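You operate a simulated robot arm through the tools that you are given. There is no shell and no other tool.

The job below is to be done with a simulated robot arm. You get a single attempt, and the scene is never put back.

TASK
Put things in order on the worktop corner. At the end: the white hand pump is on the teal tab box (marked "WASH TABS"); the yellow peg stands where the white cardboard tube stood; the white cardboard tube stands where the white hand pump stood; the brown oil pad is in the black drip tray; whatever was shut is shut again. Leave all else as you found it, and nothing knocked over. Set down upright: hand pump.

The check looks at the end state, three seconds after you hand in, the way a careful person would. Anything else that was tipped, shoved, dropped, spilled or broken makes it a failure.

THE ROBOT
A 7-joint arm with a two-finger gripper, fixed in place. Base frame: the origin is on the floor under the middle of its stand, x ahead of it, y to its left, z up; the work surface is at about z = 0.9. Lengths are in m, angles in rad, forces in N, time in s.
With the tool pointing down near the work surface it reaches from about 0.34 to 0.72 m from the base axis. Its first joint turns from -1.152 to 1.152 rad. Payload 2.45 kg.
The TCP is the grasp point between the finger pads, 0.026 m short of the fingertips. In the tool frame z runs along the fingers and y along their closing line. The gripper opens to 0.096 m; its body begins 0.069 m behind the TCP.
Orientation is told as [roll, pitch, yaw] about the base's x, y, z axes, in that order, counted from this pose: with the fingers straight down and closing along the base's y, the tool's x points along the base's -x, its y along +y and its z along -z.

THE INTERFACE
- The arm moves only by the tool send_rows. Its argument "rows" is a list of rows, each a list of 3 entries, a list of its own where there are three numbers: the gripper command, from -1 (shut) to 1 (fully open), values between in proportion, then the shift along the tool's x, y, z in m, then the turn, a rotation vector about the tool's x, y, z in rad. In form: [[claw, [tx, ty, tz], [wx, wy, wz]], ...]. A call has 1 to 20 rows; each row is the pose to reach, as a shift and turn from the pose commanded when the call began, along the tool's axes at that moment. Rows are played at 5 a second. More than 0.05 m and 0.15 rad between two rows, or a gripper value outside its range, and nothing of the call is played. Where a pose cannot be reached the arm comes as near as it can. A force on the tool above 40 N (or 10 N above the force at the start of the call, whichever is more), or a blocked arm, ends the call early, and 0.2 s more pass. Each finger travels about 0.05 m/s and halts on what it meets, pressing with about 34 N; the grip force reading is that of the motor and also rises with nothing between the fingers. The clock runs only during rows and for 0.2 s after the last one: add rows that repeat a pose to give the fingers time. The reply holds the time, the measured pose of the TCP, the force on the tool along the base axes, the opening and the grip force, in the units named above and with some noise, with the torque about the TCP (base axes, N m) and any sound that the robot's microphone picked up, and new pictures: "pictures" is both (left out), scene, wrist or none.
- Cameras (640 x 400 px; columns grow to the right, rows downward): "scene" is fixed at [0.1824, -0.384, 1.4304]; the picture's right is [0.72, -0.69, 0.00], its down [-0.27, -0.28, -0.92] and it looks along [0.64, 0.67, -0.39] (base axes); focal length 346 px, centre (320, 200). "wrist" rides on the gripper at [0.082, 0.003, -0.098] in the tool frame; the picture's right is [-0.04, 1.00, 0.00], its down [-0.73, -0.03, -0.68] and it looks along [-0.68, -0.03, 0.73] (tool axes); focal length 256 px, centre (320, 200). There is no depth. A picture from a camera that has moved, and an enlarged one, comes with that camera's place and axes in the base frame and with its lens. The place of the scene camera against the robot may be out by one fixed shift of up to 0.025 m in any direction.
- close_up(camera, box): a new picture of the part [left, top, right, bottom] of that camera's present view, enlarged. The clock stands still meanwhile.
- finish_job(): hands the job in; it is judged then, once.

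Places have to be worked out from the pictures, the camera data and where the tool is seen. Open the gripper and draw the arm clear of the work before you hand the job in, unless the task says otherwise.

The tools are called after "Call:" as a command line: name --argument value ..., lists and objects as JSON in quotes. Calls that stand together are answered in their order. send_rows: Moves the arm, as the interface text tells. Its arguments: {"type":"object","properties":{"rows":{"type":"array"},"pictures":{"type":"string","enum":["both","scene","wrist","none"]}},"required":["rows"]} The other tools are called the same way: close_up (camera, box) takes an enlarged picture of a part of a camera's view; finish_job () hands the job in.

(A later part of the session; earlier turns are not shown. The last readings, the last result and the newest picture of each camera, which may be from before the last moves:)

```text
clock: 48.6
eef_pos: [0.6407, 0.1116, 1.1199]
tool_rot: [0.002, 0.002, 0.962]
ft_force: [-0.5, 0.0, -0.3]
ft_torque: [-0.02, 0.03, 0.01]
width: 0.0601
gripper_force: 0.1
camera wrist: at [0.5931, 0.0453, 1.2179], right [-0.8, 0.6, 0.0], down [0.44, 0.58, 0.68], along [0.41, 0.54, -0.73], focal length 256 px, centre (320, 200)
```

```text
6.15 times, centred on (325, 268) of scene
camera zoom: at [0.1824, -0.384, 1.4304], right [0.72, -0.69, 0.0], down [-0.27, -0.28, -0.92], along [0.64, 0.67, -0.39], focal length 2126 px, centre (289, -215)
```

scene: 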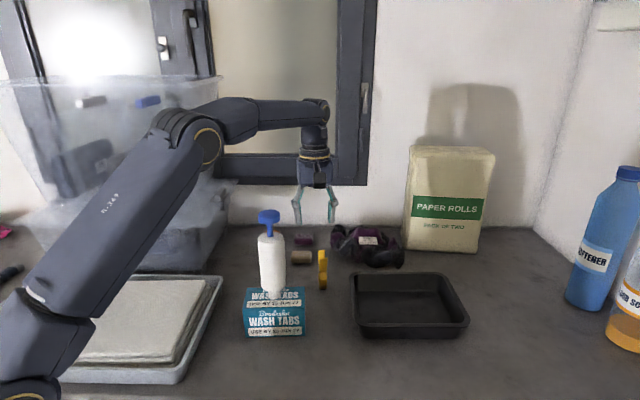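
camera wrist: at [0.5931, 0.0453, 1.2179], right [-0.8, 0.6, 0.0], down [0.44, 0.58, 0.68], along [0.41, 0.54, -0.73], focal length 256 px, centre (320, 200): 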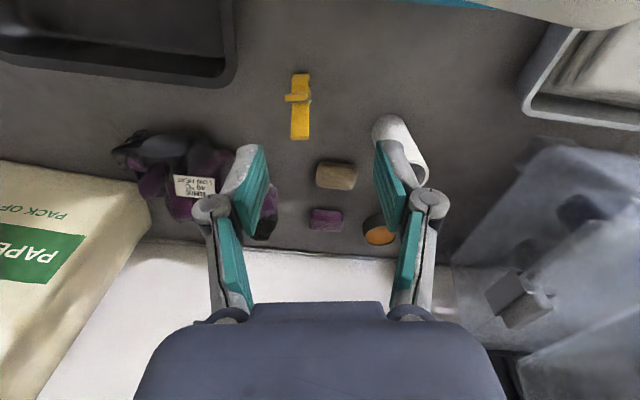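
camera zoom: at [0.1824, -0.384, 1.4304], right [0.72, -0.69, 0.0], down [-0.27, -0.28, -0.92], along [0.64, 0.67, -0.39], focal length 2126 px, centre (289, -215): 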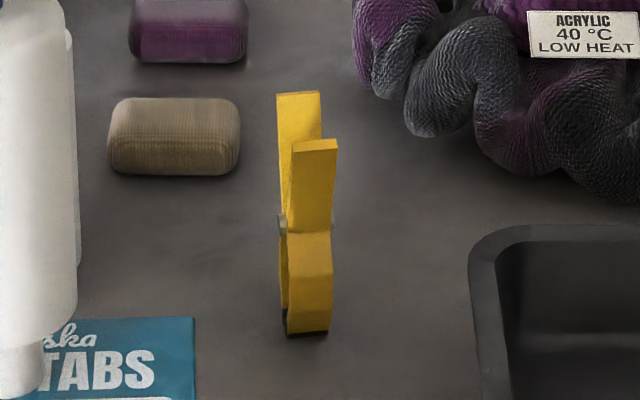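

The peg's flat sides are well aligned to the closing line. Axis ≈(0.6715,0.1155). I move over it to z≈1.05 and verify before straddling it.

Call:
send_rows --rows '[[0.25, [-0.005, -0.006, 0.03], [0, 0, 0]], [0.25, [-0.012, -0.014, 0.05], [0, 0, 0]], [0.25, [-0.0209, -0.023, 0.068], [0, 0, 0]], [0.25, [-0.0209, -0.023, 0.068], [0, 0, 0]], [0.25, [-0.0209, -0.023, 0.068], [0, 0, 0]]]'

Call:
close_up --camera "wrist" --box '[240, 60, 400, 240]'

```text
clock: 49.8
eef_pos: [0.6719, 0.1156, 1.0515]
tool_rot: [0.001, 0.0, 0.96]
ft_force: [0.6, -0.1, 0.5]
ft_torque: [-0.02, 0.01, 0.0]
width: 0.0601
gripper_force: 0.1
camera wrist: at [0.6231, 0.0497, 1.1494], right [-0.8, 0.61, 0.0], down [0.44, 0.58, 0.68], along [0.41, 0.54, -0.73], focal length 256 px, centre (320, 200)
```

scene: 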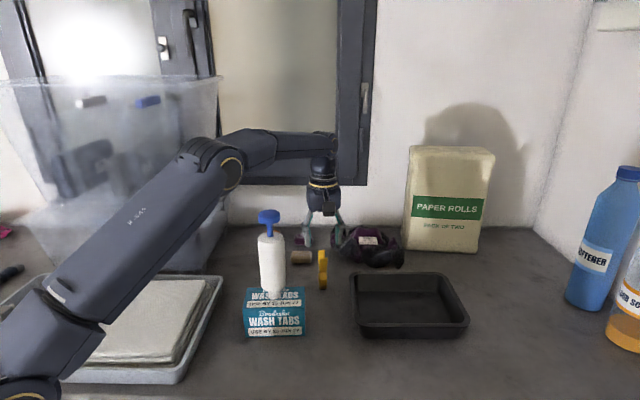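
wrist: 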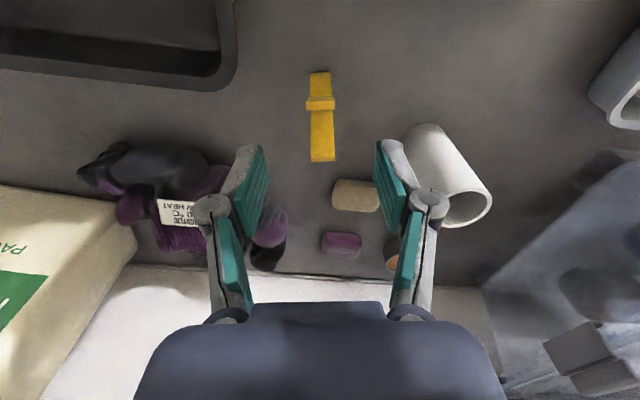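

```text
2.22 times, centred on (320, 150) of wrist
camera zoom: at [0.6231, 0.0497, 1.1494], right [-0.8, 0.61, 0.0], down [0.44, 0.58, 0.68], along [0.41, 0.54, -0.73], focal length 569 px, centre (320, 311)
```

zoom: 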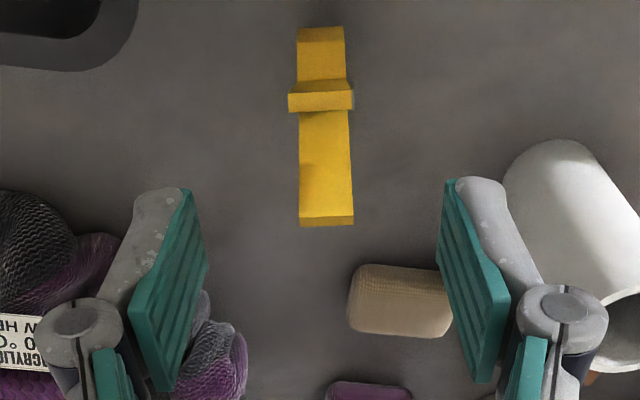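

Centred over the peg. Descending to TCP z≈0.992 so pads take the handles above the pivot, then closing.

Call:
send_rows --rows '[[0.25, [0.001, 0, 0.025], [0, 0, 0]], [0.25, [0.001, 0, 0.045], [0, 0, 0]], [0.25, [0.001, 0, 0.0595], [0, 0, 0]], [0.25, [0.001, 0, 0.0595], [0, 0, 0]]]'

Call:
close_up --camera "scene" --box '[280, 180, 380, 300]'

```text
clock: 50.8
eef_pos: [0.6702, 0.1149, 0.9923]
tool_rot: [0.0, -0.001, 0.961]
ft_force: [-0.1, 1.2, -0.7]
ft_torque: [0.01, 0.02, 0.02]
width: 0.0598
gripper_force: 0.0
camera wrist: at [0.6225, 0.0486, 1.0896], right [-0.8, 0.61, 0.0], down [0.44, 0.58, 0.68], along [0.41, 0.54, -0.73], focal length 256 px, centre (320, 200)
```

scene: 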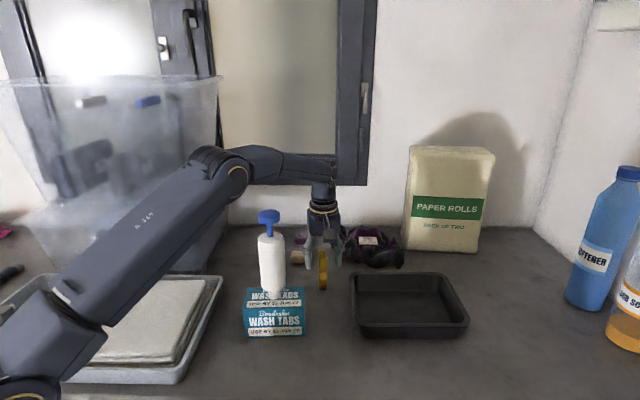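
wrist: 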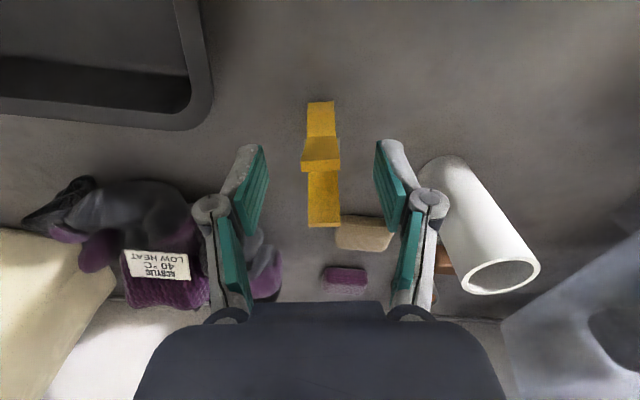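

```text
3.33 times, centred on (330, 240) of scene
camera zoom: at [0.1824, -0.384, 1.4304], right [0.72, -0.69, 0.0], down [-0.27, -0.28, -0.92], along [0.64, 0.67, -0.39], focal length 1152 px, centre (287, 67)
```

zoom: 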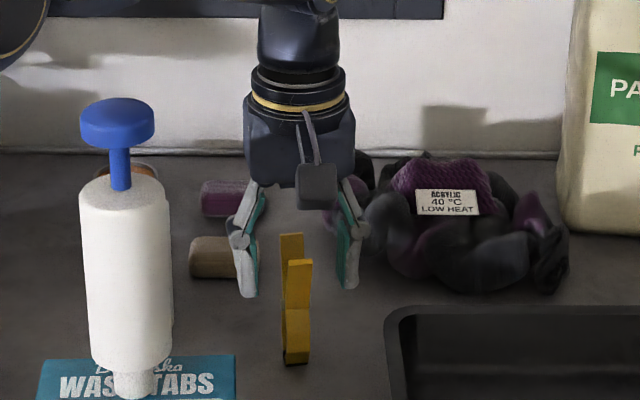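

Handles straddle the TCP symmetrically. Closing on the peg.

Call:
send_rows --rows '[[0.0, [0, 0, 0], [0, 0, 0]], [-0.3, [0, 0, 0], [0, 0, 0]], [-0.5, [0, 0, 0], [0, 0, 0]], [-1, [0, 0, 0], [0, 0, 0]], [-1, [0, 0, 0], [0, 0, 0]], [-1, [0, 0, 0], [0, 0, 0]], [-1, [0, 0, 0], [0, 0, 0]]]'

Call:
close_up --camera "scene" --box '[280, 180, 380, 300]'

```text
clock: 52.4
eef_pos: [0.6705, 0.1142, 0.9901]
tool_rot: [0.0, -0.001, 0.96]
ft_force: [0.1, 1.0, 0.0]
ft_torque: [0.01, -0.02, 0.0]
width: 0.0161
gripper_force: 16.3
camera wrist: at [0.6225, 0.0487, 1.0898], right [-0.8, 0.61, 0.0], down [0.44, 0.58, 0.68], along [0.41, 0.54, -0.73], focal length 256 px, centre (320, 200)
```

scene: 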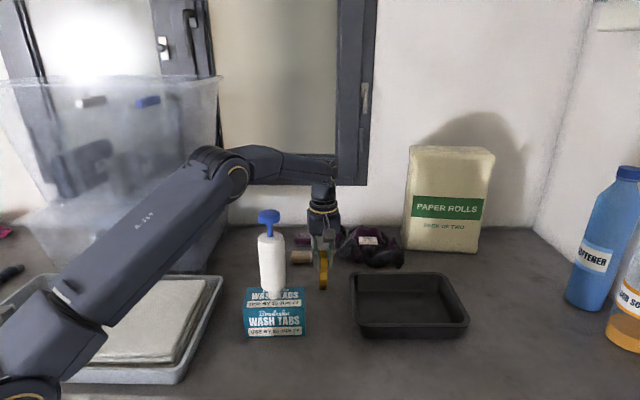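
wrist: 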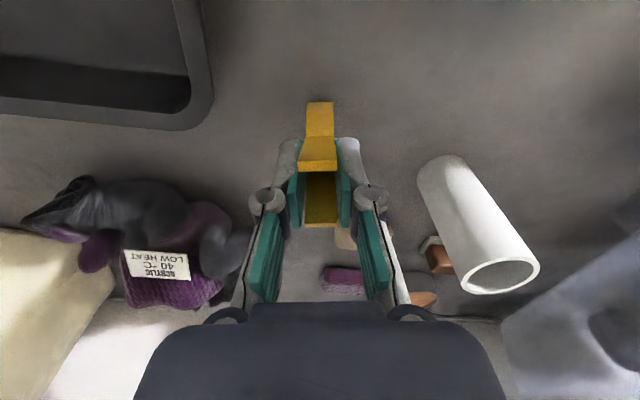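

```text
3.33 times, centred on (330, 240) of scene
camera zoom: at [0.1824, -0.384, 1.4304], right [0.72, -0.69, 0.0], down [-0.27, -0.28, -0.92], along [0.64, 0.67, -0.39], focal length 1152 px, centre (287, 67)
```

zoom: 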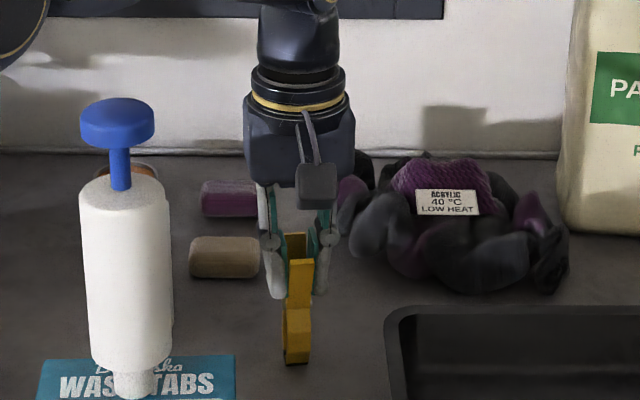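

Peg held (16 mm). I let the force settle and lift slowly by 4 cm, checking that the peg hangs straight.

Call:
send_rows --rows '[[-1, [0, 0, 0], [0, 0, 0]], [-1, [0, 0, -0.005], [0, 0, 0]], [-1, [0, 0, -0.02], [0, 0, 0]], [-1, [0, 0, -0.04], [0, 0, 0]], [-1, [0, 0, -0.04], [0, 0, 0]]]'

Call:
close_up --camera "scene" --box '[280, 160, 380, 300]'

```text
clock: 53.6
eef_pos: [0.6701, 0.1151, 1.0329]
tool_rot: [0.0, 0.0, 0.96]
ft_force: [-0.1, 0.5, -1.1]
ft_torque: [-0.01, 0.0, 0.02]
width: 0.0165
gripper_force: 15.7
camera wrist: at [0.6225, 0.0486, 1.1305], right [-0.8, 0.61, 0.0], down [0.44, 0.58, 0.68], along [0.41, 0.54, -0.73], focal length 256 px, centre (320, 200)
```

scene: 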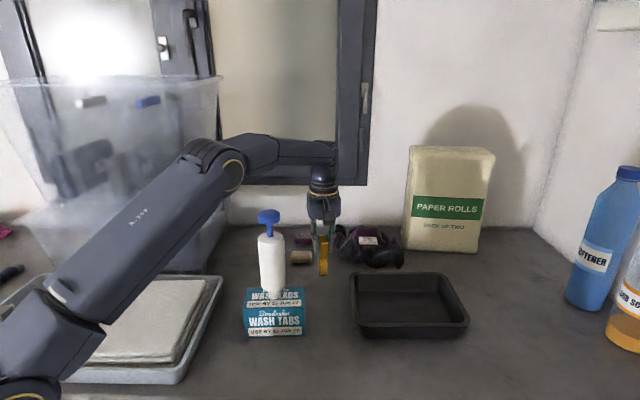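
wrist: 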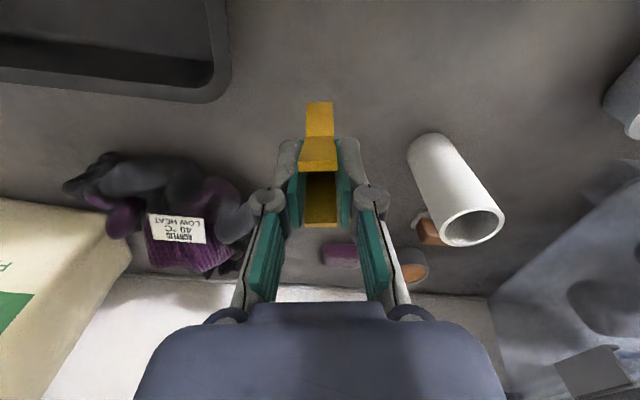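

```text
2.86 times, centred on (330, 230) of scene
camera zoom: at [0.1824, -0.384, 1.4304], right [0.72, -0.69, 0.0], down [-0.27, -0.28, -0.92], along [0.64, 0.67, -0.39], focal length 987 px, centre (291, 114)
```

zoom: 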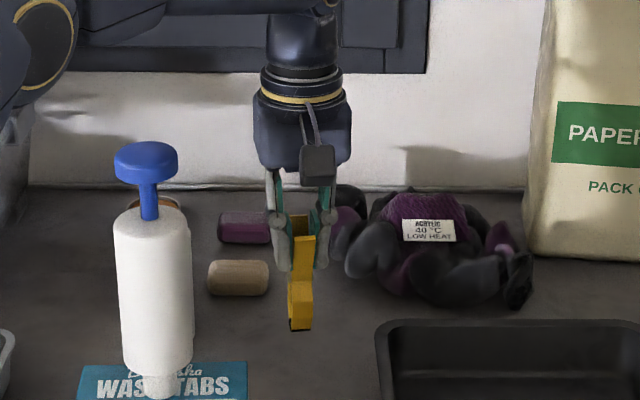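

Peg hangs straight. I lift a bit more and carry it to the tube's former place (0.554,-0.063).

Call:
send_rows --rows '[[-1, [0, 0, -0.025], [0, 0, 0]], [-1, [0, 0, -0.05], [0, 0, 0]], [-1, [0.03, -0.001, -0.05], [0, 0, 0]], [-1, [0.07, -0.002, -0.05], [0, 0, 0]], [-1, [0.11, -0.004, -0.05], [0, 0, 0]], [-1, [0.15, -0.005, -0.05], [0, 0, 0]], [-1, [0.19, -0.006, -0.05], [0, 0, 0]], [-1, [0.2123, -0.0071, -0.05], [0, 0, 0]], [-1, [0.2123, -0.0071, -0.05], [0, 0, 0]]]'

Call:
close_up --camera "scene" --box '[290, 230, 400, 370]'

```text
clock: 55.6
eef_pos: [0.5547, -0.0638, 1.0833]
tool_rot: [0.0, 0.0, 0.959]
ft_force: [-0.3, -0.7, -1.1]
ft_torque: [-0.03, 0.01, -0.02]
width: 0.0163
gripper_force: 15.9
camera wrist: at [0.507, -0.1294, 1.1802], right [-0.8, 0.61, 0.0], down [0.44, 0.58, 0.68], along [0.41, 0.54, -0.73], focal length 256 px, centre (320, 200)
```

scene: 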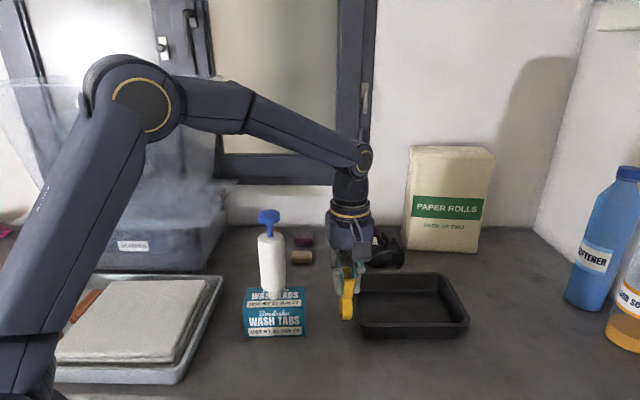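
wrist: 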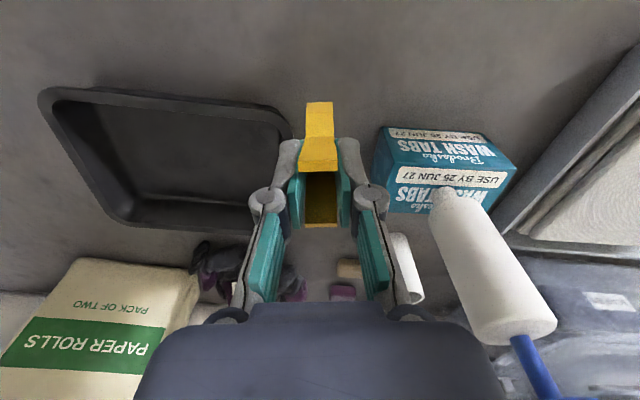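

```text
2.86 times, centred on (345, 300) of scene
camera zoom: at [0.1824, -0.384, 1.4304], right [0.72, -0.69, 0.0], down [-0.27, -0.28, -0.92], along [0.64, 0.67, -0.39], focal length 987 px, centre (249, -86)
```

zoom: 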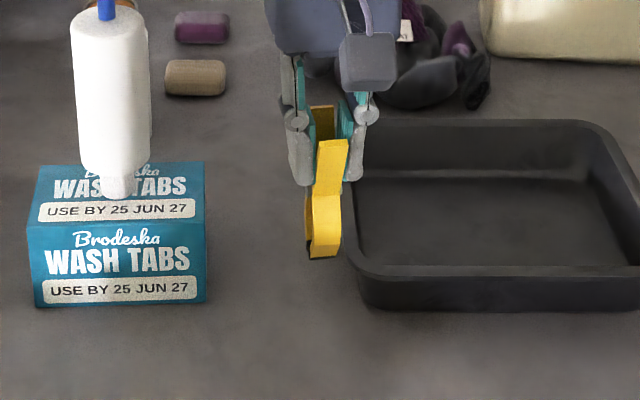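

Peg hangs above the spot, upright. I lower it to ~5 mm above the worktop.

Call:
send_rows --rows '[[-1, [0, 0, 0.03], [0, 0, 0]], [-1, [0, 0, 0.06], [0, 0, 0]], [-1, [0, 0, 0.08], [0, 0, 0]], [-1, [0, 0, 0.087], [0, 0, 0]], [-1, [0, 0, 0.087], [0, 0, 0]]]'

Call:
close_up --camera "scene" --box '[310, 280, 390, 370]'

```text
clock: 56.8
eef_pos: [0.5546, -0.0623, 0.9959]
tool_rot: [0.0, 0.001, 0.961]
ft_force: [0.4, 0.6, -0.8]
ft_torque: [-0.01, 0.01, 0.03]
width: 0.0164
gripper_force: 16.3
camera wrist: at [0.5066, -0.1293, 1.0929], right [-0.8, 0.61, 0.0], down [0.44, 0.58, 0.68], along [0.41, 0.54, -0.73], focal length 256 px, centre (320, 200)
```

scene: 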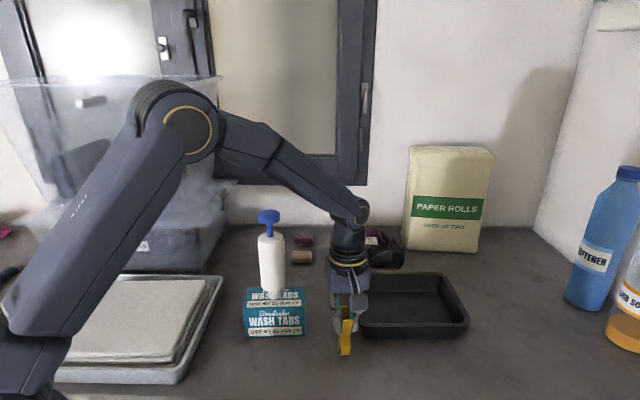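
wrist: 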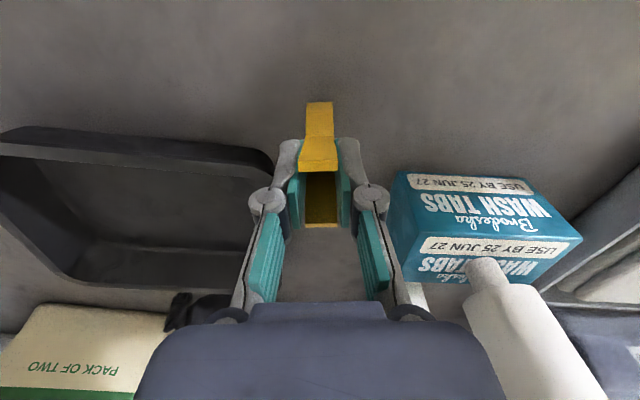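

```text
4.44 times, centred on (350, 325) of scene
camera zoom: at [0.1824, -0.384, 1.4304], right [0.72, -0.69, 0.0], down [-0.27, -0.28, -0.92], along [0.64, 0.67, -0.39], focal length 1536 px, centre (187, -356)
```

zoom: 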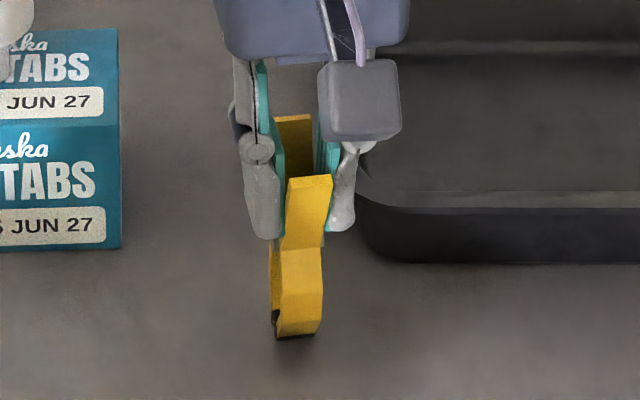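

About 4–5 mm to go; stepping down while watching force.

Call:
send_rows --rows '[[-1, [0, 0, 0.0015], [0, 0, 0]], [-1, [0, 0, 0.003], [0, 0, 0]], [-1, [0, 0, 0.003], [0, 0, 0]]]' --pictures "none"

Call:
send_rows --rows '[[-1, [0, 0, 0.0008], [0, 0, 0]], [-1, [0, 0, 0.0008], [0, 0, 0]]]' --pictures "none"

Call:
send_rows --rows '[[-1, [0, 0, 0.0008], [0, 0, 0]], [-1, [0, 0, 0.0008], [0, 0, 0]]]' --pictures "none"

```text
clock: 57.6
eef_pos: [0.5555, -0.0631, 0.9925]
tool_rot: [-0.001, 0.001, 0.96]
ft_force: [0.1, -1.5, 0.1]
ft_torque: [0.03, 0.01, 0.0]
width: 0.0164
gripper_force: 16.1
```

```text
clock: 58.2
eef_pos: [0.5557, -0.0628, 0.9909]
tool_rot: [-0.001, 0.0, 0.961]
ft_force: [-0.7, 1.0, 4.1]
ft_torque: [-0.02, 0.02, -0.01]
width: 0.0161
gripper_force: 15.5
```

```text
clock: 58.8
eef_pos: [0.5551, -0.0627, 0.992]
tool_rot: [-0.002, 0.001, 0.959]
ft_force: [-2.0, -0.1, 16.0]
ft_torque: [-0.08, 0.11, -0.01]
width: 0.0162
gripper_force: 16.2
```

Contact made (16 N). I back off 1 mm to unload, then check and release.

Call:
send_rows --rows '[[-1, [0, 0, -0.0009], [0, 0, 0]], [-1, [0, 0, -0.0009], [0, 0, 0]]]'

Call:
close_up --camera "scene" --box '[310, 280, 390, 370]'

```text
clock: 59.4
eef_pos: [0.5561, -0.0632, 0.9914]
tool_rot: [-0.001, 0.001, 0.961]
ft_force: [0.9, 0.2, 10.6]
ft_torque: [0.07, -0.11, -0.01]
width: 0.0165
gripper_force: 16.1
camera wrist: at [0.5067, -0.1294, 1.0891], right [-0.8, 0.61, 0.0], down [0.44, 0.58, 0.68], along [0.41, 0.54, -0.73], focal length 256 px, centre (320, 200)
```

scene: 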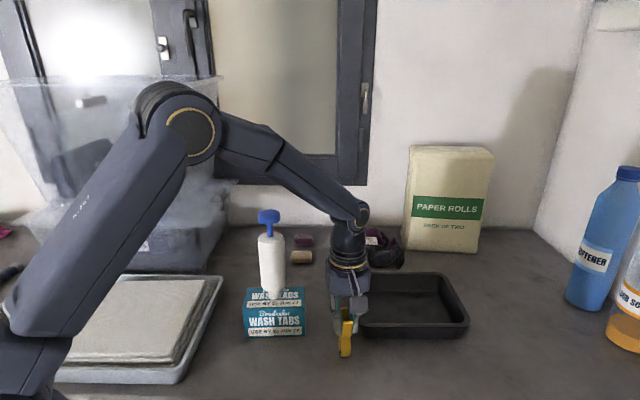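
wrist: 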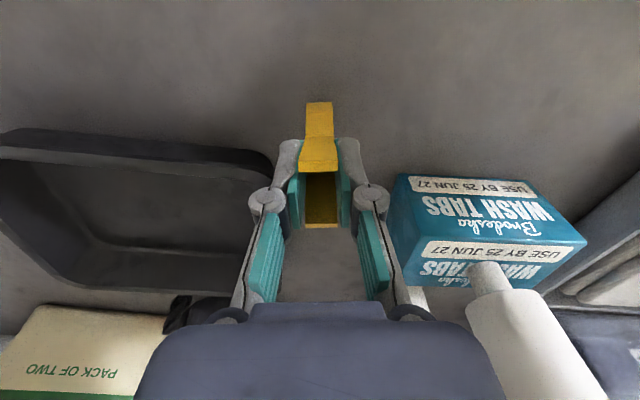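

```text
4.44 times, centred on (350, 325) of scene
camera zoom: at [0.1822, -0.3839, 1.4304], right [0.72, -0.69, 0.0], down [-0.27, -0.28, -0.92], along [0.64, 0.67, -0.39], focal length 1536 px, centre (187, -356)
```

zoom: 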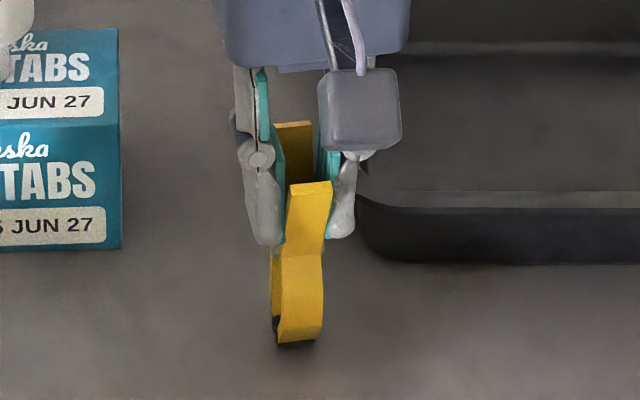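

Still ~10 N; ease up another 0.8 mm.

Call:
send_rows --rows '[[-1, [0, 0, -0.0007], [0, 0, 0]], [-1, [0, 0, -0.0007], [0, 0, 0]]]' --pictures "none"

```text
clock: 60.0
eef_pos: [0.5544, -0.0633, 0.9913]
tool_rot: [0.003, 0.001, 0.96]
ft_force: [0.2, 0.4, 0.3]
ft_torque: [0.01, -0.04, 0.03]
width: 0.0161
gripper_force: 16.0
```

Unloaded now. Opening gradually to release the peg.

Call:
send_rows --rows '[[-0.55, [0, 0, 0], [0, 0, 0]], [-0.4, [0, 0, 0], [0, 0, 0]], [-0.2, [0, 0, 0], [0, 0, 0]], [0.0, [0, 0, 0], [0, 0, 0]], [0.2, [0, 0, 0], [0, 0, 0]], [0.2, [0, 0, 0], [0, 0, 0]]]'

Call:
close_up --camera "scene" --box '[310, 280, 390, 370]'

```text
clock: 61.4
eef_pos: [0.555, -0.0642, 0.9922]
tool_rot: [0.0, 0.001, 0.959]
ft_force: [-0.6, 0.6, -0.1]
ft_torque: [-0.03, 0.0, 0.01]
width: 0.0577
gripper_force: 0.2
camera wrist: at [0.5067, -0.1295, 1.09], right [-0.8, 0.61, 0.0], down [0.44, 0.58, 0.68], along [0.41, 0.54, -0.73], focal length 256 px, centre (320, 200)
```

scene: 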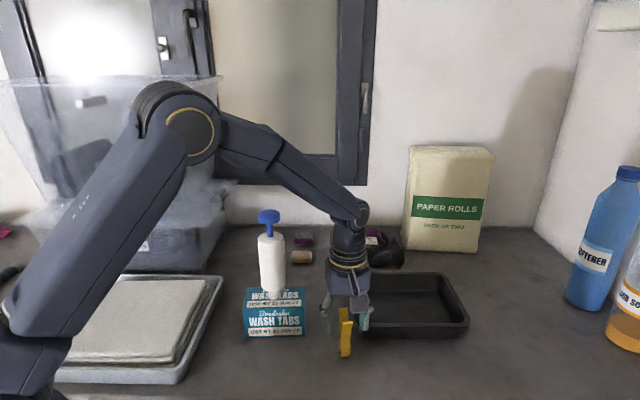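
wrist: 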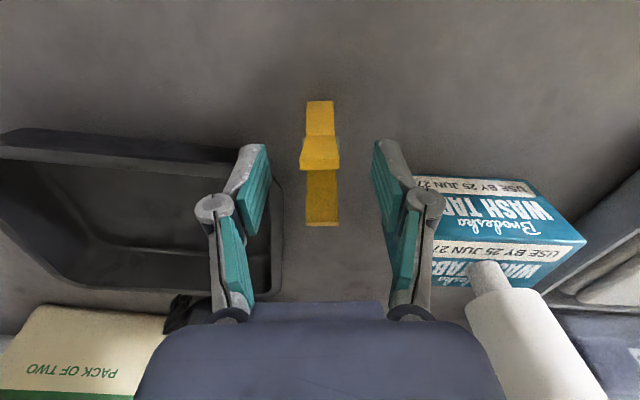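

```text
4.44 times, centred on (350, 325) of scene
camera zoom: at [0.1824, -0.384, 1.4304], right [0.72, -0.69, 0.0], down [-0.27, -0.28, -0.92], along [0.64, 0.67, -0.39], focal length 1536 px, centre (187, -356)
```

zoom: 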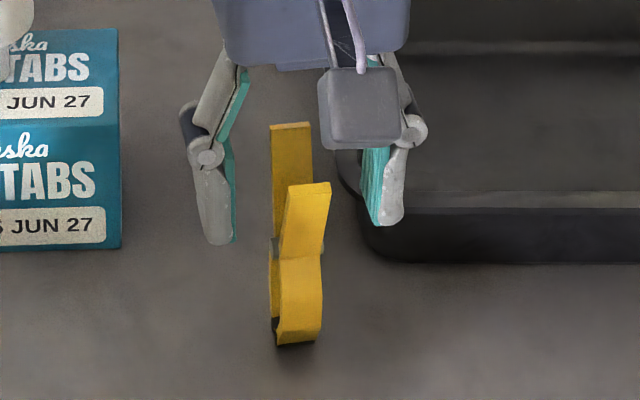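

Peg stands upright on the tube's old spot. I rise straight up, high enough to later pass above everything.

Call:
send_rows --rows '[[0.2, [0, 0, -0.02], [0, 0, 0]], [0.2, [0, 0, -0.06], [0, 0, 0]], [0.2, [0, 0, -0.1], [0, 0, 0]], [0.2, [0, 0, -0.14], [0, 0, 0]], [0.2, [0, 0, -0.18], [0, 0, 0]], [0.2, [0, 0, -0.22], [0, 0, 0]], [0.2, [0, 0, -0.255], [0, 0, 0]], [0.2, [0, 0, -0.255], [0, 0, 0]]]'

Call:
close_up --camera "scene" --box '[220, 200, 400, 370]'

```text
clock: 63.2
eef_pos: [0.5554, -0.0631, 1.2474]
tool_rot: [0.0, 0.0, 0.961]
ft_force: [-0.2, -0.7, 1.4]
ft_torque: [-0.02, -0.03, 0.01]
width: 0.0575
gripper_force: 0.0
camera wrist: at [0.5074, -0.129, 1.3448], right [-0.8, 0.61, 0.0], down [0.44, 0.58, 0.68], along [0.41, 0.54, -0.73], focal length 256 px, centre (320, 200)
```

scene: 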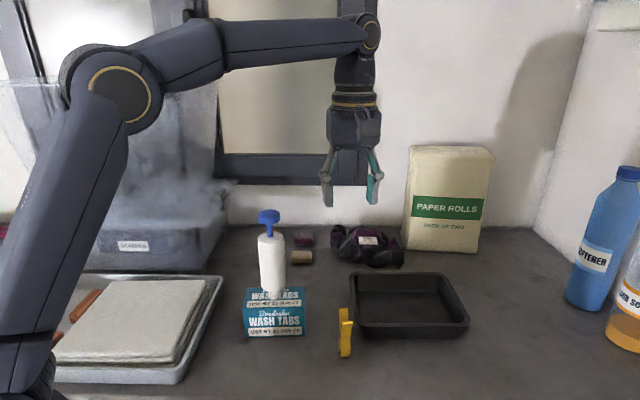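
wrist: 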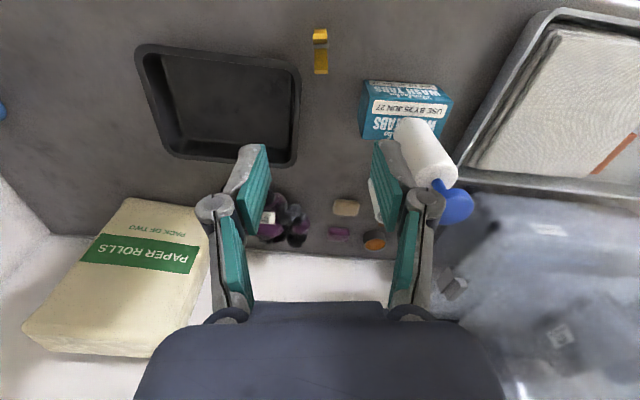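

```text
2.35 times, centred on (310, 285) of scene
camera zoom: at [0.1824, -0.384, 1.4304], right [0.72, -0.69, 0.0], down [-0.27, -0.28, -0.92], along [0.64, 0.67, -0.39], focal length 813 px, centre (344, 0)
```

zoom: 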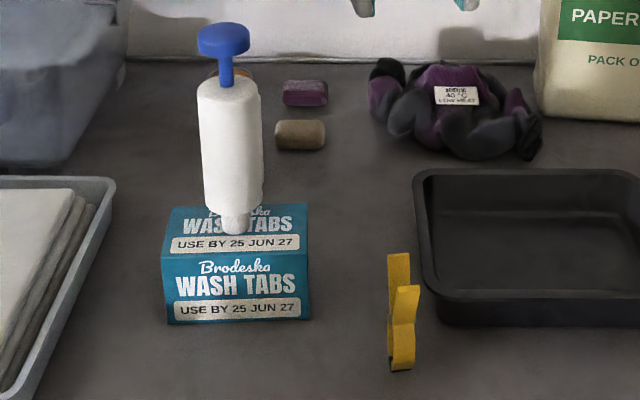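

Everything stands well. Now toward the brown pad: I go at this height over to ≈(0.56,0.27), turning yaw to ≈0.68.

Call:
send_rows --rows '[[0.3, [-0.034, 0.0234, 0], [0, 0, 0.035]], [0.3, [-0.069, 0.0468, 0], [0, 0, 0.07]], [0.3, [-0.103, 0.0702, 0], [0, 0, 0.105]], [0.3, [-0.138, 0.0936, 0], [0, 0, 0.14]], [0.3, [-0.172, 0.117, 0], [0, 0, 0.175]], [0.3, [-0.207, 0.1404, 0], [0, 0, 0.21]], [0.3, [-0.241, 0.1638, 0], [0, 0, 0.245]], [0.3, [-0.2754, 0.1872, 0], [0, 0, 0.28]], [0.3, [-0.2754, 0.1872, 0], [0, 0, 0.28]]]'

```text
clock: 65.2
eef_pos: [0.5597, 0.2701, 1.2479]
tool_rot: [0.0, 0.001, 0.68]
ft_force: [0.0, 0.6, 0.4]
ft_torque: [0.02, -0.02, -0.03]
width: 0.0625
gripper_force: 0.2
camera wrist: at [0.4943, 0.22, 1.3452], right [-0.6, 0.8, 0.0], down [0.59, 0.44, 0.68], along [0.54, 0.4, -0.73], focal length 256 px, centre (320, 200)
```

scene: 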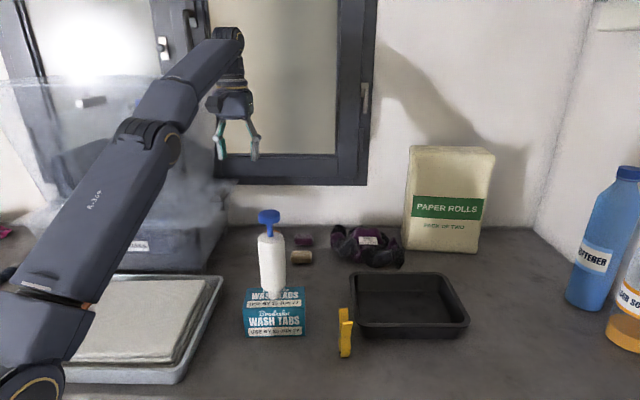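
wrist: 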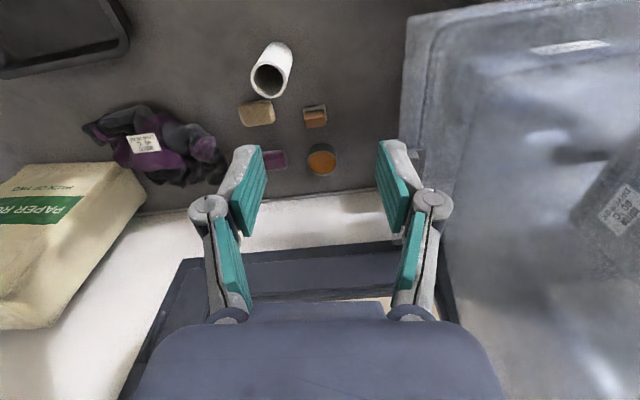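

Call:
close_up --camera "wrist" --box '[220, 30, 420, 190]'

Call:
close_up --camera "wrist" --box '[290, 95, 340, 135]'

```text
2.50 times, centred on (320, 110) of wrist
camera zoom: at [0.4943, 0.22, 1.3452], right [-0.6, 0.8, 0.0], down [0.59, 0.44, 0.68], along [0.54, 0.4, -0.73], focal length 640 px, centre (320, 425)
```

zoom: 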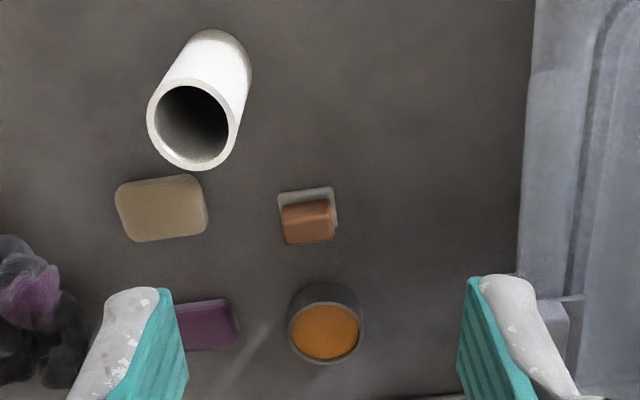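

```text
10.00 times, centred on (315, 115) of wrist
camera zoom: at [0.4943, 0.22, 1.3452], right [-0.6, 0.8, 0.0], down [0.59, 0.44, 0.68], along [0.54, 0.4, -0.73], focal length 2560 px, centre (370, 1050)
```

zoom: 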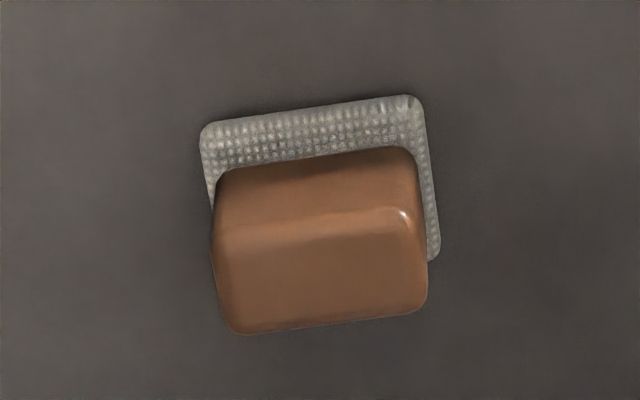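

The brown item is a block handle on a woven pad — clearly an applicator pad; centre ≈(0.655,0.3285), top z≈0.939. I descend beside it with the hand vertical to z≈0.995 to find how far the arm reaches.

Call:
send_rows --rows '[[0.3, [-0.0117, -0.0015, 0.037], [0, 0, 0]], [0.3, [-0.0234, -0.0029, 0.074], [0, 0, 0]], [0.3, [-0.0351, -0.0044, 0.111], [0, 0, 0]], [0.3, [-0.0468, -0.0058, 0.148], [0, 0, 0]], [0.3, [-0.0628, -0.008, 0.175], [0, 0, 0]], [0.3, [-0.0788, -0.0102, 0.2], [0, 0, 0]], [0.3, [-0.0788, -0.0102, 0.2], [0, 0, 0]]]'

```text
clock: 66.8
eef_pos: [0.6258, 0.31, 1.0472]
tool_rot: [0.001, -0.002, 0.681]
ft_force: [-0.8, 0.6, -0.4]
ft_torque: [0.02, 0.03, 0.01]
width: 0.0626
gripper_force: 0.0
camera wrist: at [0.5624, 0.2609, 1.1447], right [-0.6, 0.8, 0.0], down [0.59, 0.44, 0.68], along [0.54, 0.41, -0.73], focal length 256 px, centre (320, 200)
```

scene: 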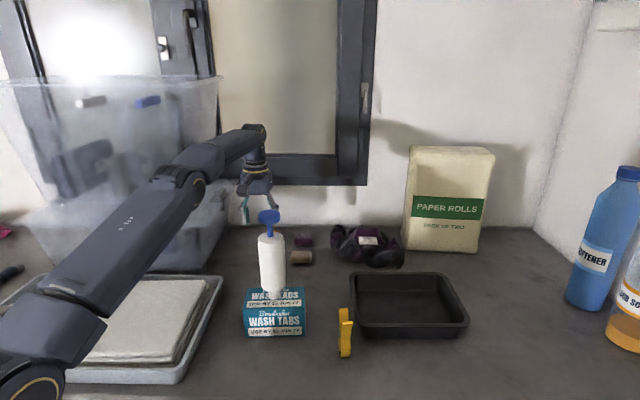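
wrist: 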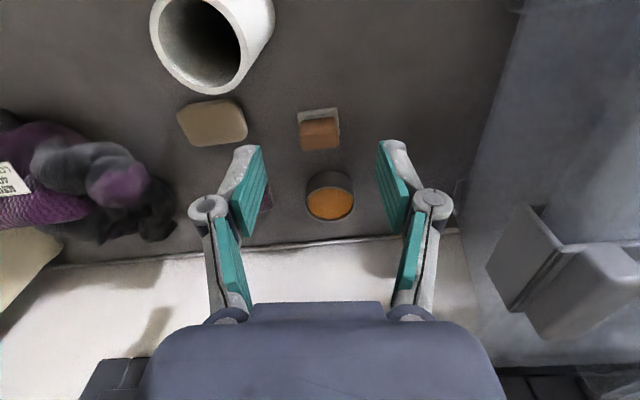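

I reached r≈0.70 with the hand vertical at z=1.047. Continue toward above the pad at z≈0.995.

Call:
send_rows --rows '[[0.3, [-0.01, -0.001, 0.02], [0, 0, 0]], [0.3, [-0.022, -0.0025, 0.04], [0, 0, 0]], [0.3, [-0.0343, -0.004, 0.052], [0, 0, 0]], [0.3, [-0.0343, -0.004, 0.052], [0, 0, 0]]]'

Call:
close_up --camera "wrist" --box '[240, 80, 400, 220]'

```text
clock: 67.8
eef_pos: [0.6381, 0.3199, 0.9954]
tool_rot: [0.002, -0.001, 0.681]
ft_force: [0.0, -0.1, 0.1]
ft_torque: [-0.03, 0.02, -0.01]
width: 0.0625
gripper_force: 0.2
out of reach, approached as far as the arm can: row 2, 3, 4
camera wrist: at [0.5741, 0.2689, 1.0936], right [-0.6, 0.8, 0.0], down [0.59, 0.44, 0.68], along [0.54, 0.41, -0.73], focal length 256 px, centre (320, 200)
```

scene: 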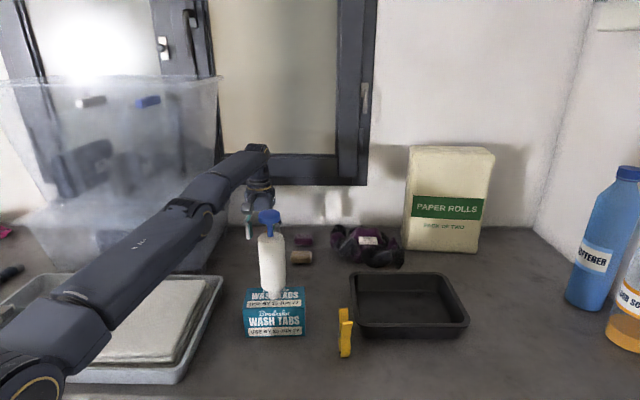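
wrist: 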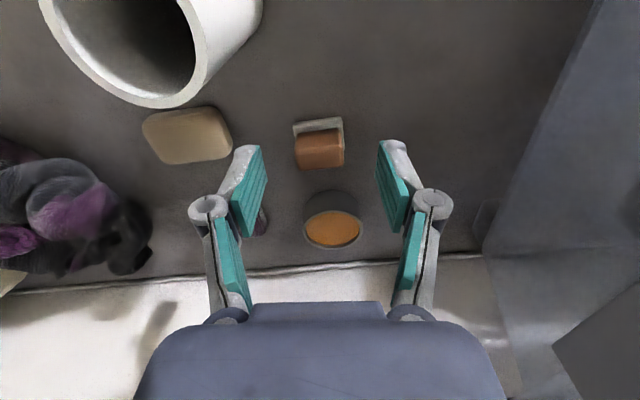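

```text
2.86 times, centred on (320, 150) of wrist
camera zoom: at [0.5741, 0.2689, 1.0936], right [-0.6, 0.8, 0.0], down [0.59, 0.44, 0.68], along [0.54, 0.41, -0.73], focal length 731 px, centre (320, 343)
```

zoom: 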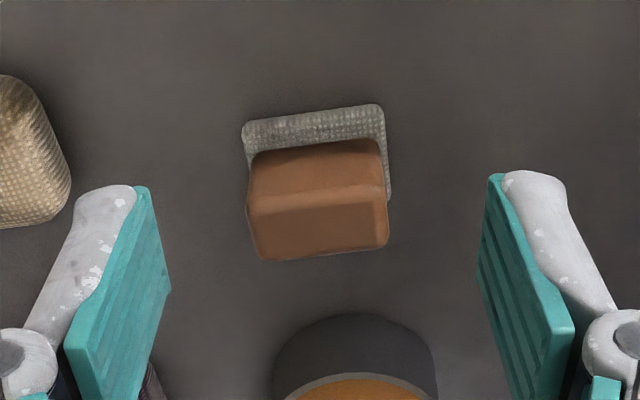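

Vertical reach tops out at r≈0.714 here; the pad is 2 cm further along the hand's forward direction. I tilt the fingers outward 0.12 rad and move forward over the pad, keeping tips above it.

Call:
send_rows --rows '[[0.3, [-0.005, -0.001, 0.005], [0, -0.04, 0]], [0.3, [-0.012, -0.002, 0.012], [0, -0.08, 0]], [0.3, [-0.0195, -0.003, 0.02], [0, -0.12, 0]], [0.3, [-0.0195, -0.003, 0.02], [0, -0.12, 0]]]'

Call:
close_up --camera "scene" --box '[210, 170, 330, 290]'

Call:
close_up --camera "wrist" --box '[220, 60, 420, 240]'

```text
clock: 68.8
eef_pos: [0.6626, 0.3318, 0.9763]
tool_rot: [0.0, -0.118, 0.68]
ft_force: [-0.3, 0.3, 0.2]
ft_torque: [-0.01, -0.01, 0.0]
width: 0.0624
gripper_force: 0.0
out of reach, approached as far as the arm can: row 2, 3, 4
camera wrist: at [0.5887, 0.2743, 1.0637], right [-0.6, 0.8, 0.01], down [0.52, 0.38, 0.76], along [0.61, 0.46, -0.65], focal length 256 px, centre (320, 200)
```

scene: 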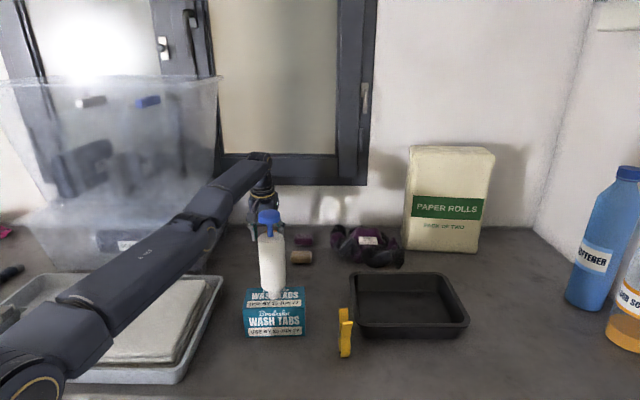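
wrist: 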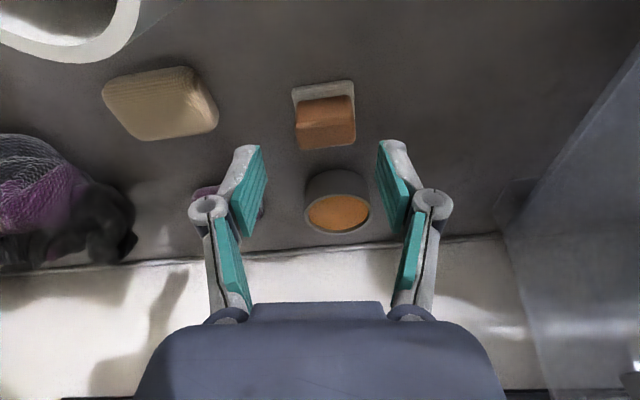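

```text
3.33 times, centred on (270, 230) of scene
camera zoom: at [0.1824, -0.384, 1.4304], right [0.72, -0.69, 0.0], down [-0.27, -0.28, -0.92], along [0.64, 0.67, -0.39], focal length 1152 px, centre (487, 100)
```

zoom: 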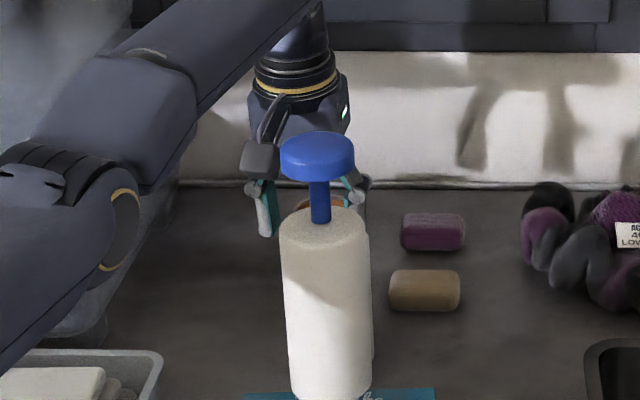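

```text
2.22 times, centred on (320, 150) of wrist
camera zoom: at [0.5887, 0.2743, 1.0637], right [-0.6, 0.8, 0.01], down [0.52, 0.38, 0.76], along [0.61, 0.46, -0.65], focal length 569 px, centre (320, 311)
```

zoom: 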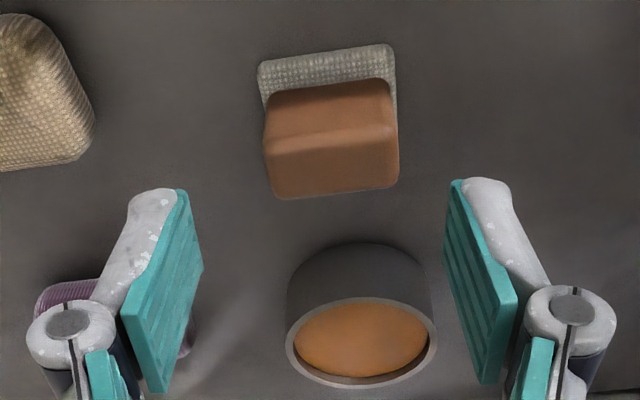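

With tilt the arm reaches past the pad: TCP reads (0.6626,0.3318), pad (0.655,0.330). I back up ~9 mm horizontally to centre on the block and check before descending.

Call:
send_rows --rows '[[0.3, [0.0044, 0.0018, -0.0005], [0, 0, 0]], [0.3, [0.0088, 0.0035, -0.001], [0, 0, 0]], [0.3, [0.0088, 0.0035, -0.001], [0, 0, 0]]]'

Call:
close_up --camera "wrist" --box '[220, 60, 420, 240]'

```text
clock: 69.6
eef_pos: [0.6598, 0.332, 0.9785]
tool_rot: [-0.001, -0.119, 0.681]
ft_force: [0.1, -1.2, 0.2]
ft_torque: [0.03, 0.0, 0.0]
width: 0.0622
gripper_force: 0.1
out of reach, approached as far as the arm can: row 1, 2, 3
camera wrist: at [0.5874, 0.2763, 1.0653], right [-0.6, 0.8, 0.0], down [0.52, 0.38, 0.76], along [0.61, 0.46, -0.65], focal length 256 px, centre (320, 200)
```

scene: 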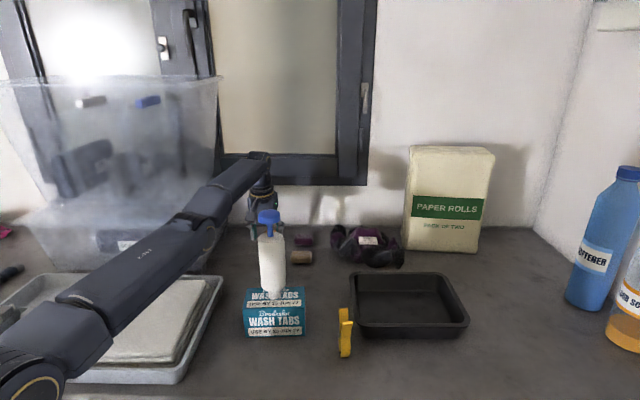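
wrist: 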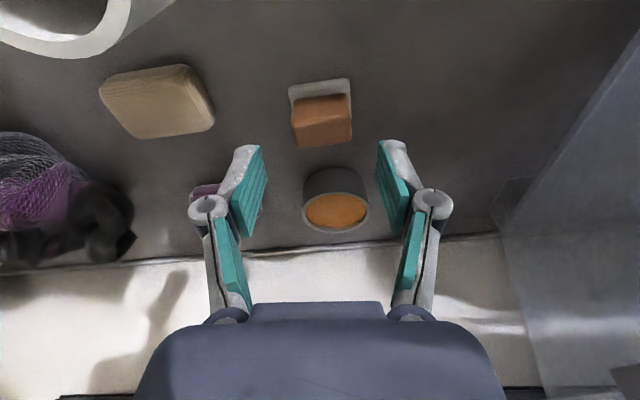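

```text
2.22 times, centred on (320, 150) of wrist
camera zoom: at [0.5874, 0.2763, 1.0653], right [-0.6, 0.8, 0.0], down [0.52, 0.38, 0.76], along [0.61, 0.46, -0.65], focal length 569 px, centre (320, 311)
```

zoom: 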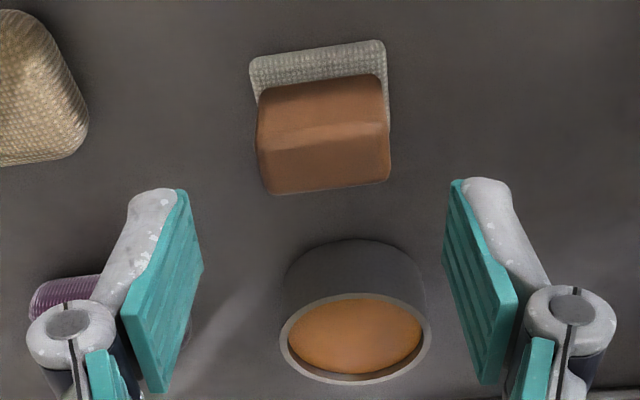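

The arm is at the edge of its reach here, so moves are clipped; lower down it reaches further. Laterally I'm centred within 2 mm and the fingers straddle the block, so I go down 12 mm while backing 6 mm and re-read.

Call:
send_rows --rows '[[0.3, [0.004, 0.0007, 0.006], [0, 0, 0]], [0.3, [0.0079, 0.0014, 0.0112], [0, 0, 0]], [0.3, [0.0079, 0.0014, 0.0112], [0, 0, 0]]]'

Call:
close_up --camera "wrist" --box '[220, 60, 420, 240]'

```text
clock: 70.4
eef_pos: [0.6617, 0.3342, 0.9663]
tool_rot: [0.0, -0.118, 0.681]
ft_force: [0.7, 0.2, -0.6]
ft_torque: [0.02, -0.01, 0.02]
width: 0.0624
gripper_force: 0.0
out of reach, approached as far as the arm can: row 1, 2, 3
camera wrist: at [0.5883, 0.277, 1.0532], right [-0.6, 0.8, 0.01], down [0.52, 0.38, 0.76], along [0.61, 0.46, -0.65], focal length 256 px, centre (320, 200)
```

scene: 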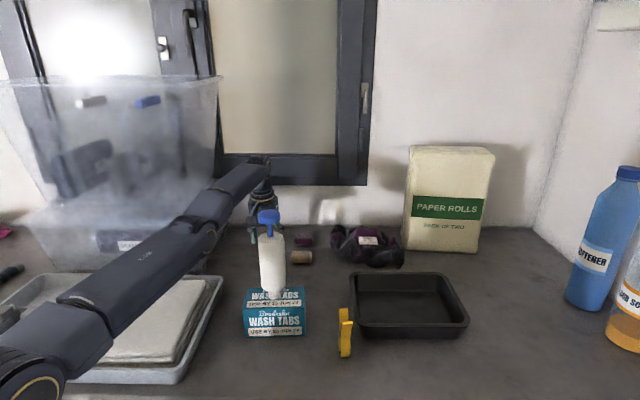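
wrist: 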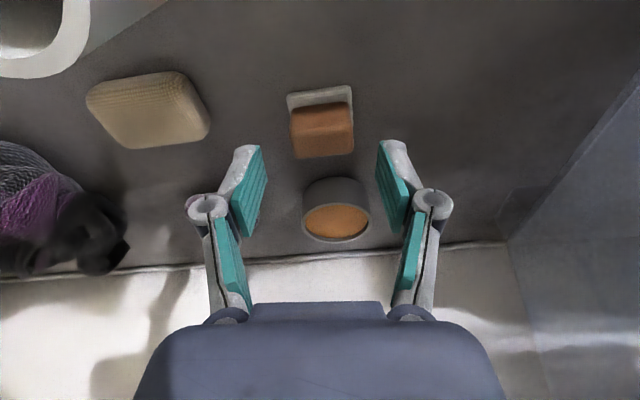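

```text
2.22 times, centred on (320, 150) of wrist
camera zoom: at [0.5883, 0.277, 1.0532], right [-0.6, 0.8, 0.01], down [0.52, 0.38, 0.76], along [0.61, 0.46, -0.65], focal length 569 px, centre (320, 311)
```

zoom: 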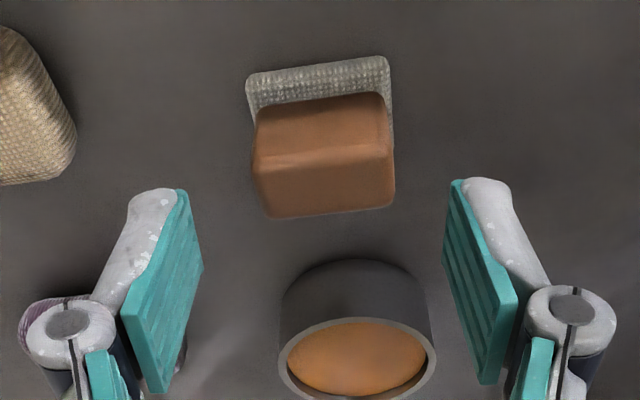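

The arm is stuck at full extension. I'll retract 4 cm and rise 2 cm to leave that boundary, then re-approach with a bit more tilt so the target lies well inside reach.

Call:
send_rows --rows '[[0.3, [0.012, 0, -0.008], [0, 0, 0]], [0.3, [0.0245, 0, -0.016], [0, 0, 0]], [0.3, [0.0371, 0, -0.0246], [0, 0, 0]], [0.3, [0.0371, 0, -0.0246], [0, 0, 0]]]'

```text
clock: 71.4
eef_pos: [0.6619, 0.3272, 0.9885]
tool_rot: [0.0, -0.118, 0.681]
ft_force: [0.0, 0.1, 0.2]
ft_torque: [-0.04, 0.0, -0.04]
width: 0.0623
gripper_force: 0.0
out of reach, approached as far as the arm can: row 1, 2, 3, 4
camera wrist: at [0.5889, 0.2716, 1.0755], right [-0.6, 0.8, 0.01], down [0.52, 0.38, 0.76], along [0.61, 0.46, -0.65], focal length 256 px, centre (320, 200)
```

scene: 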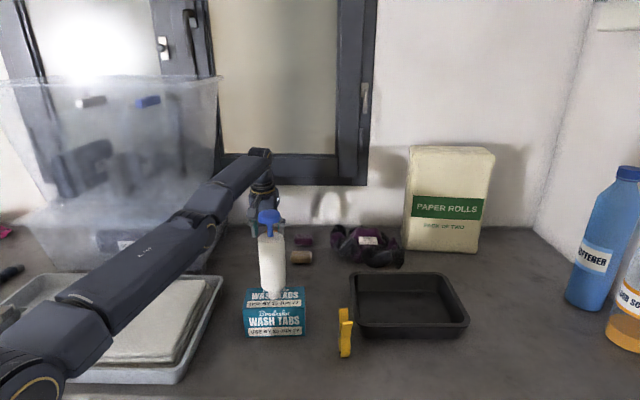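
wrist: 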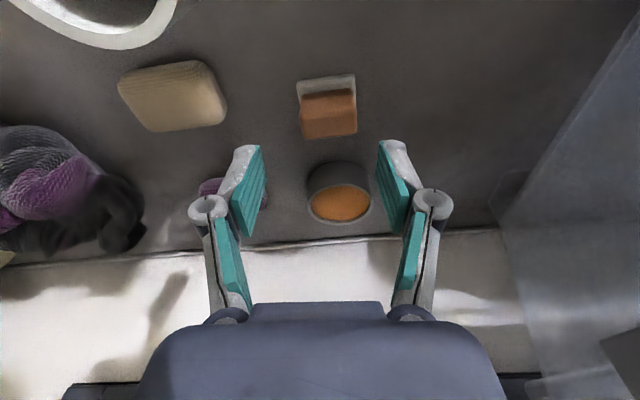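

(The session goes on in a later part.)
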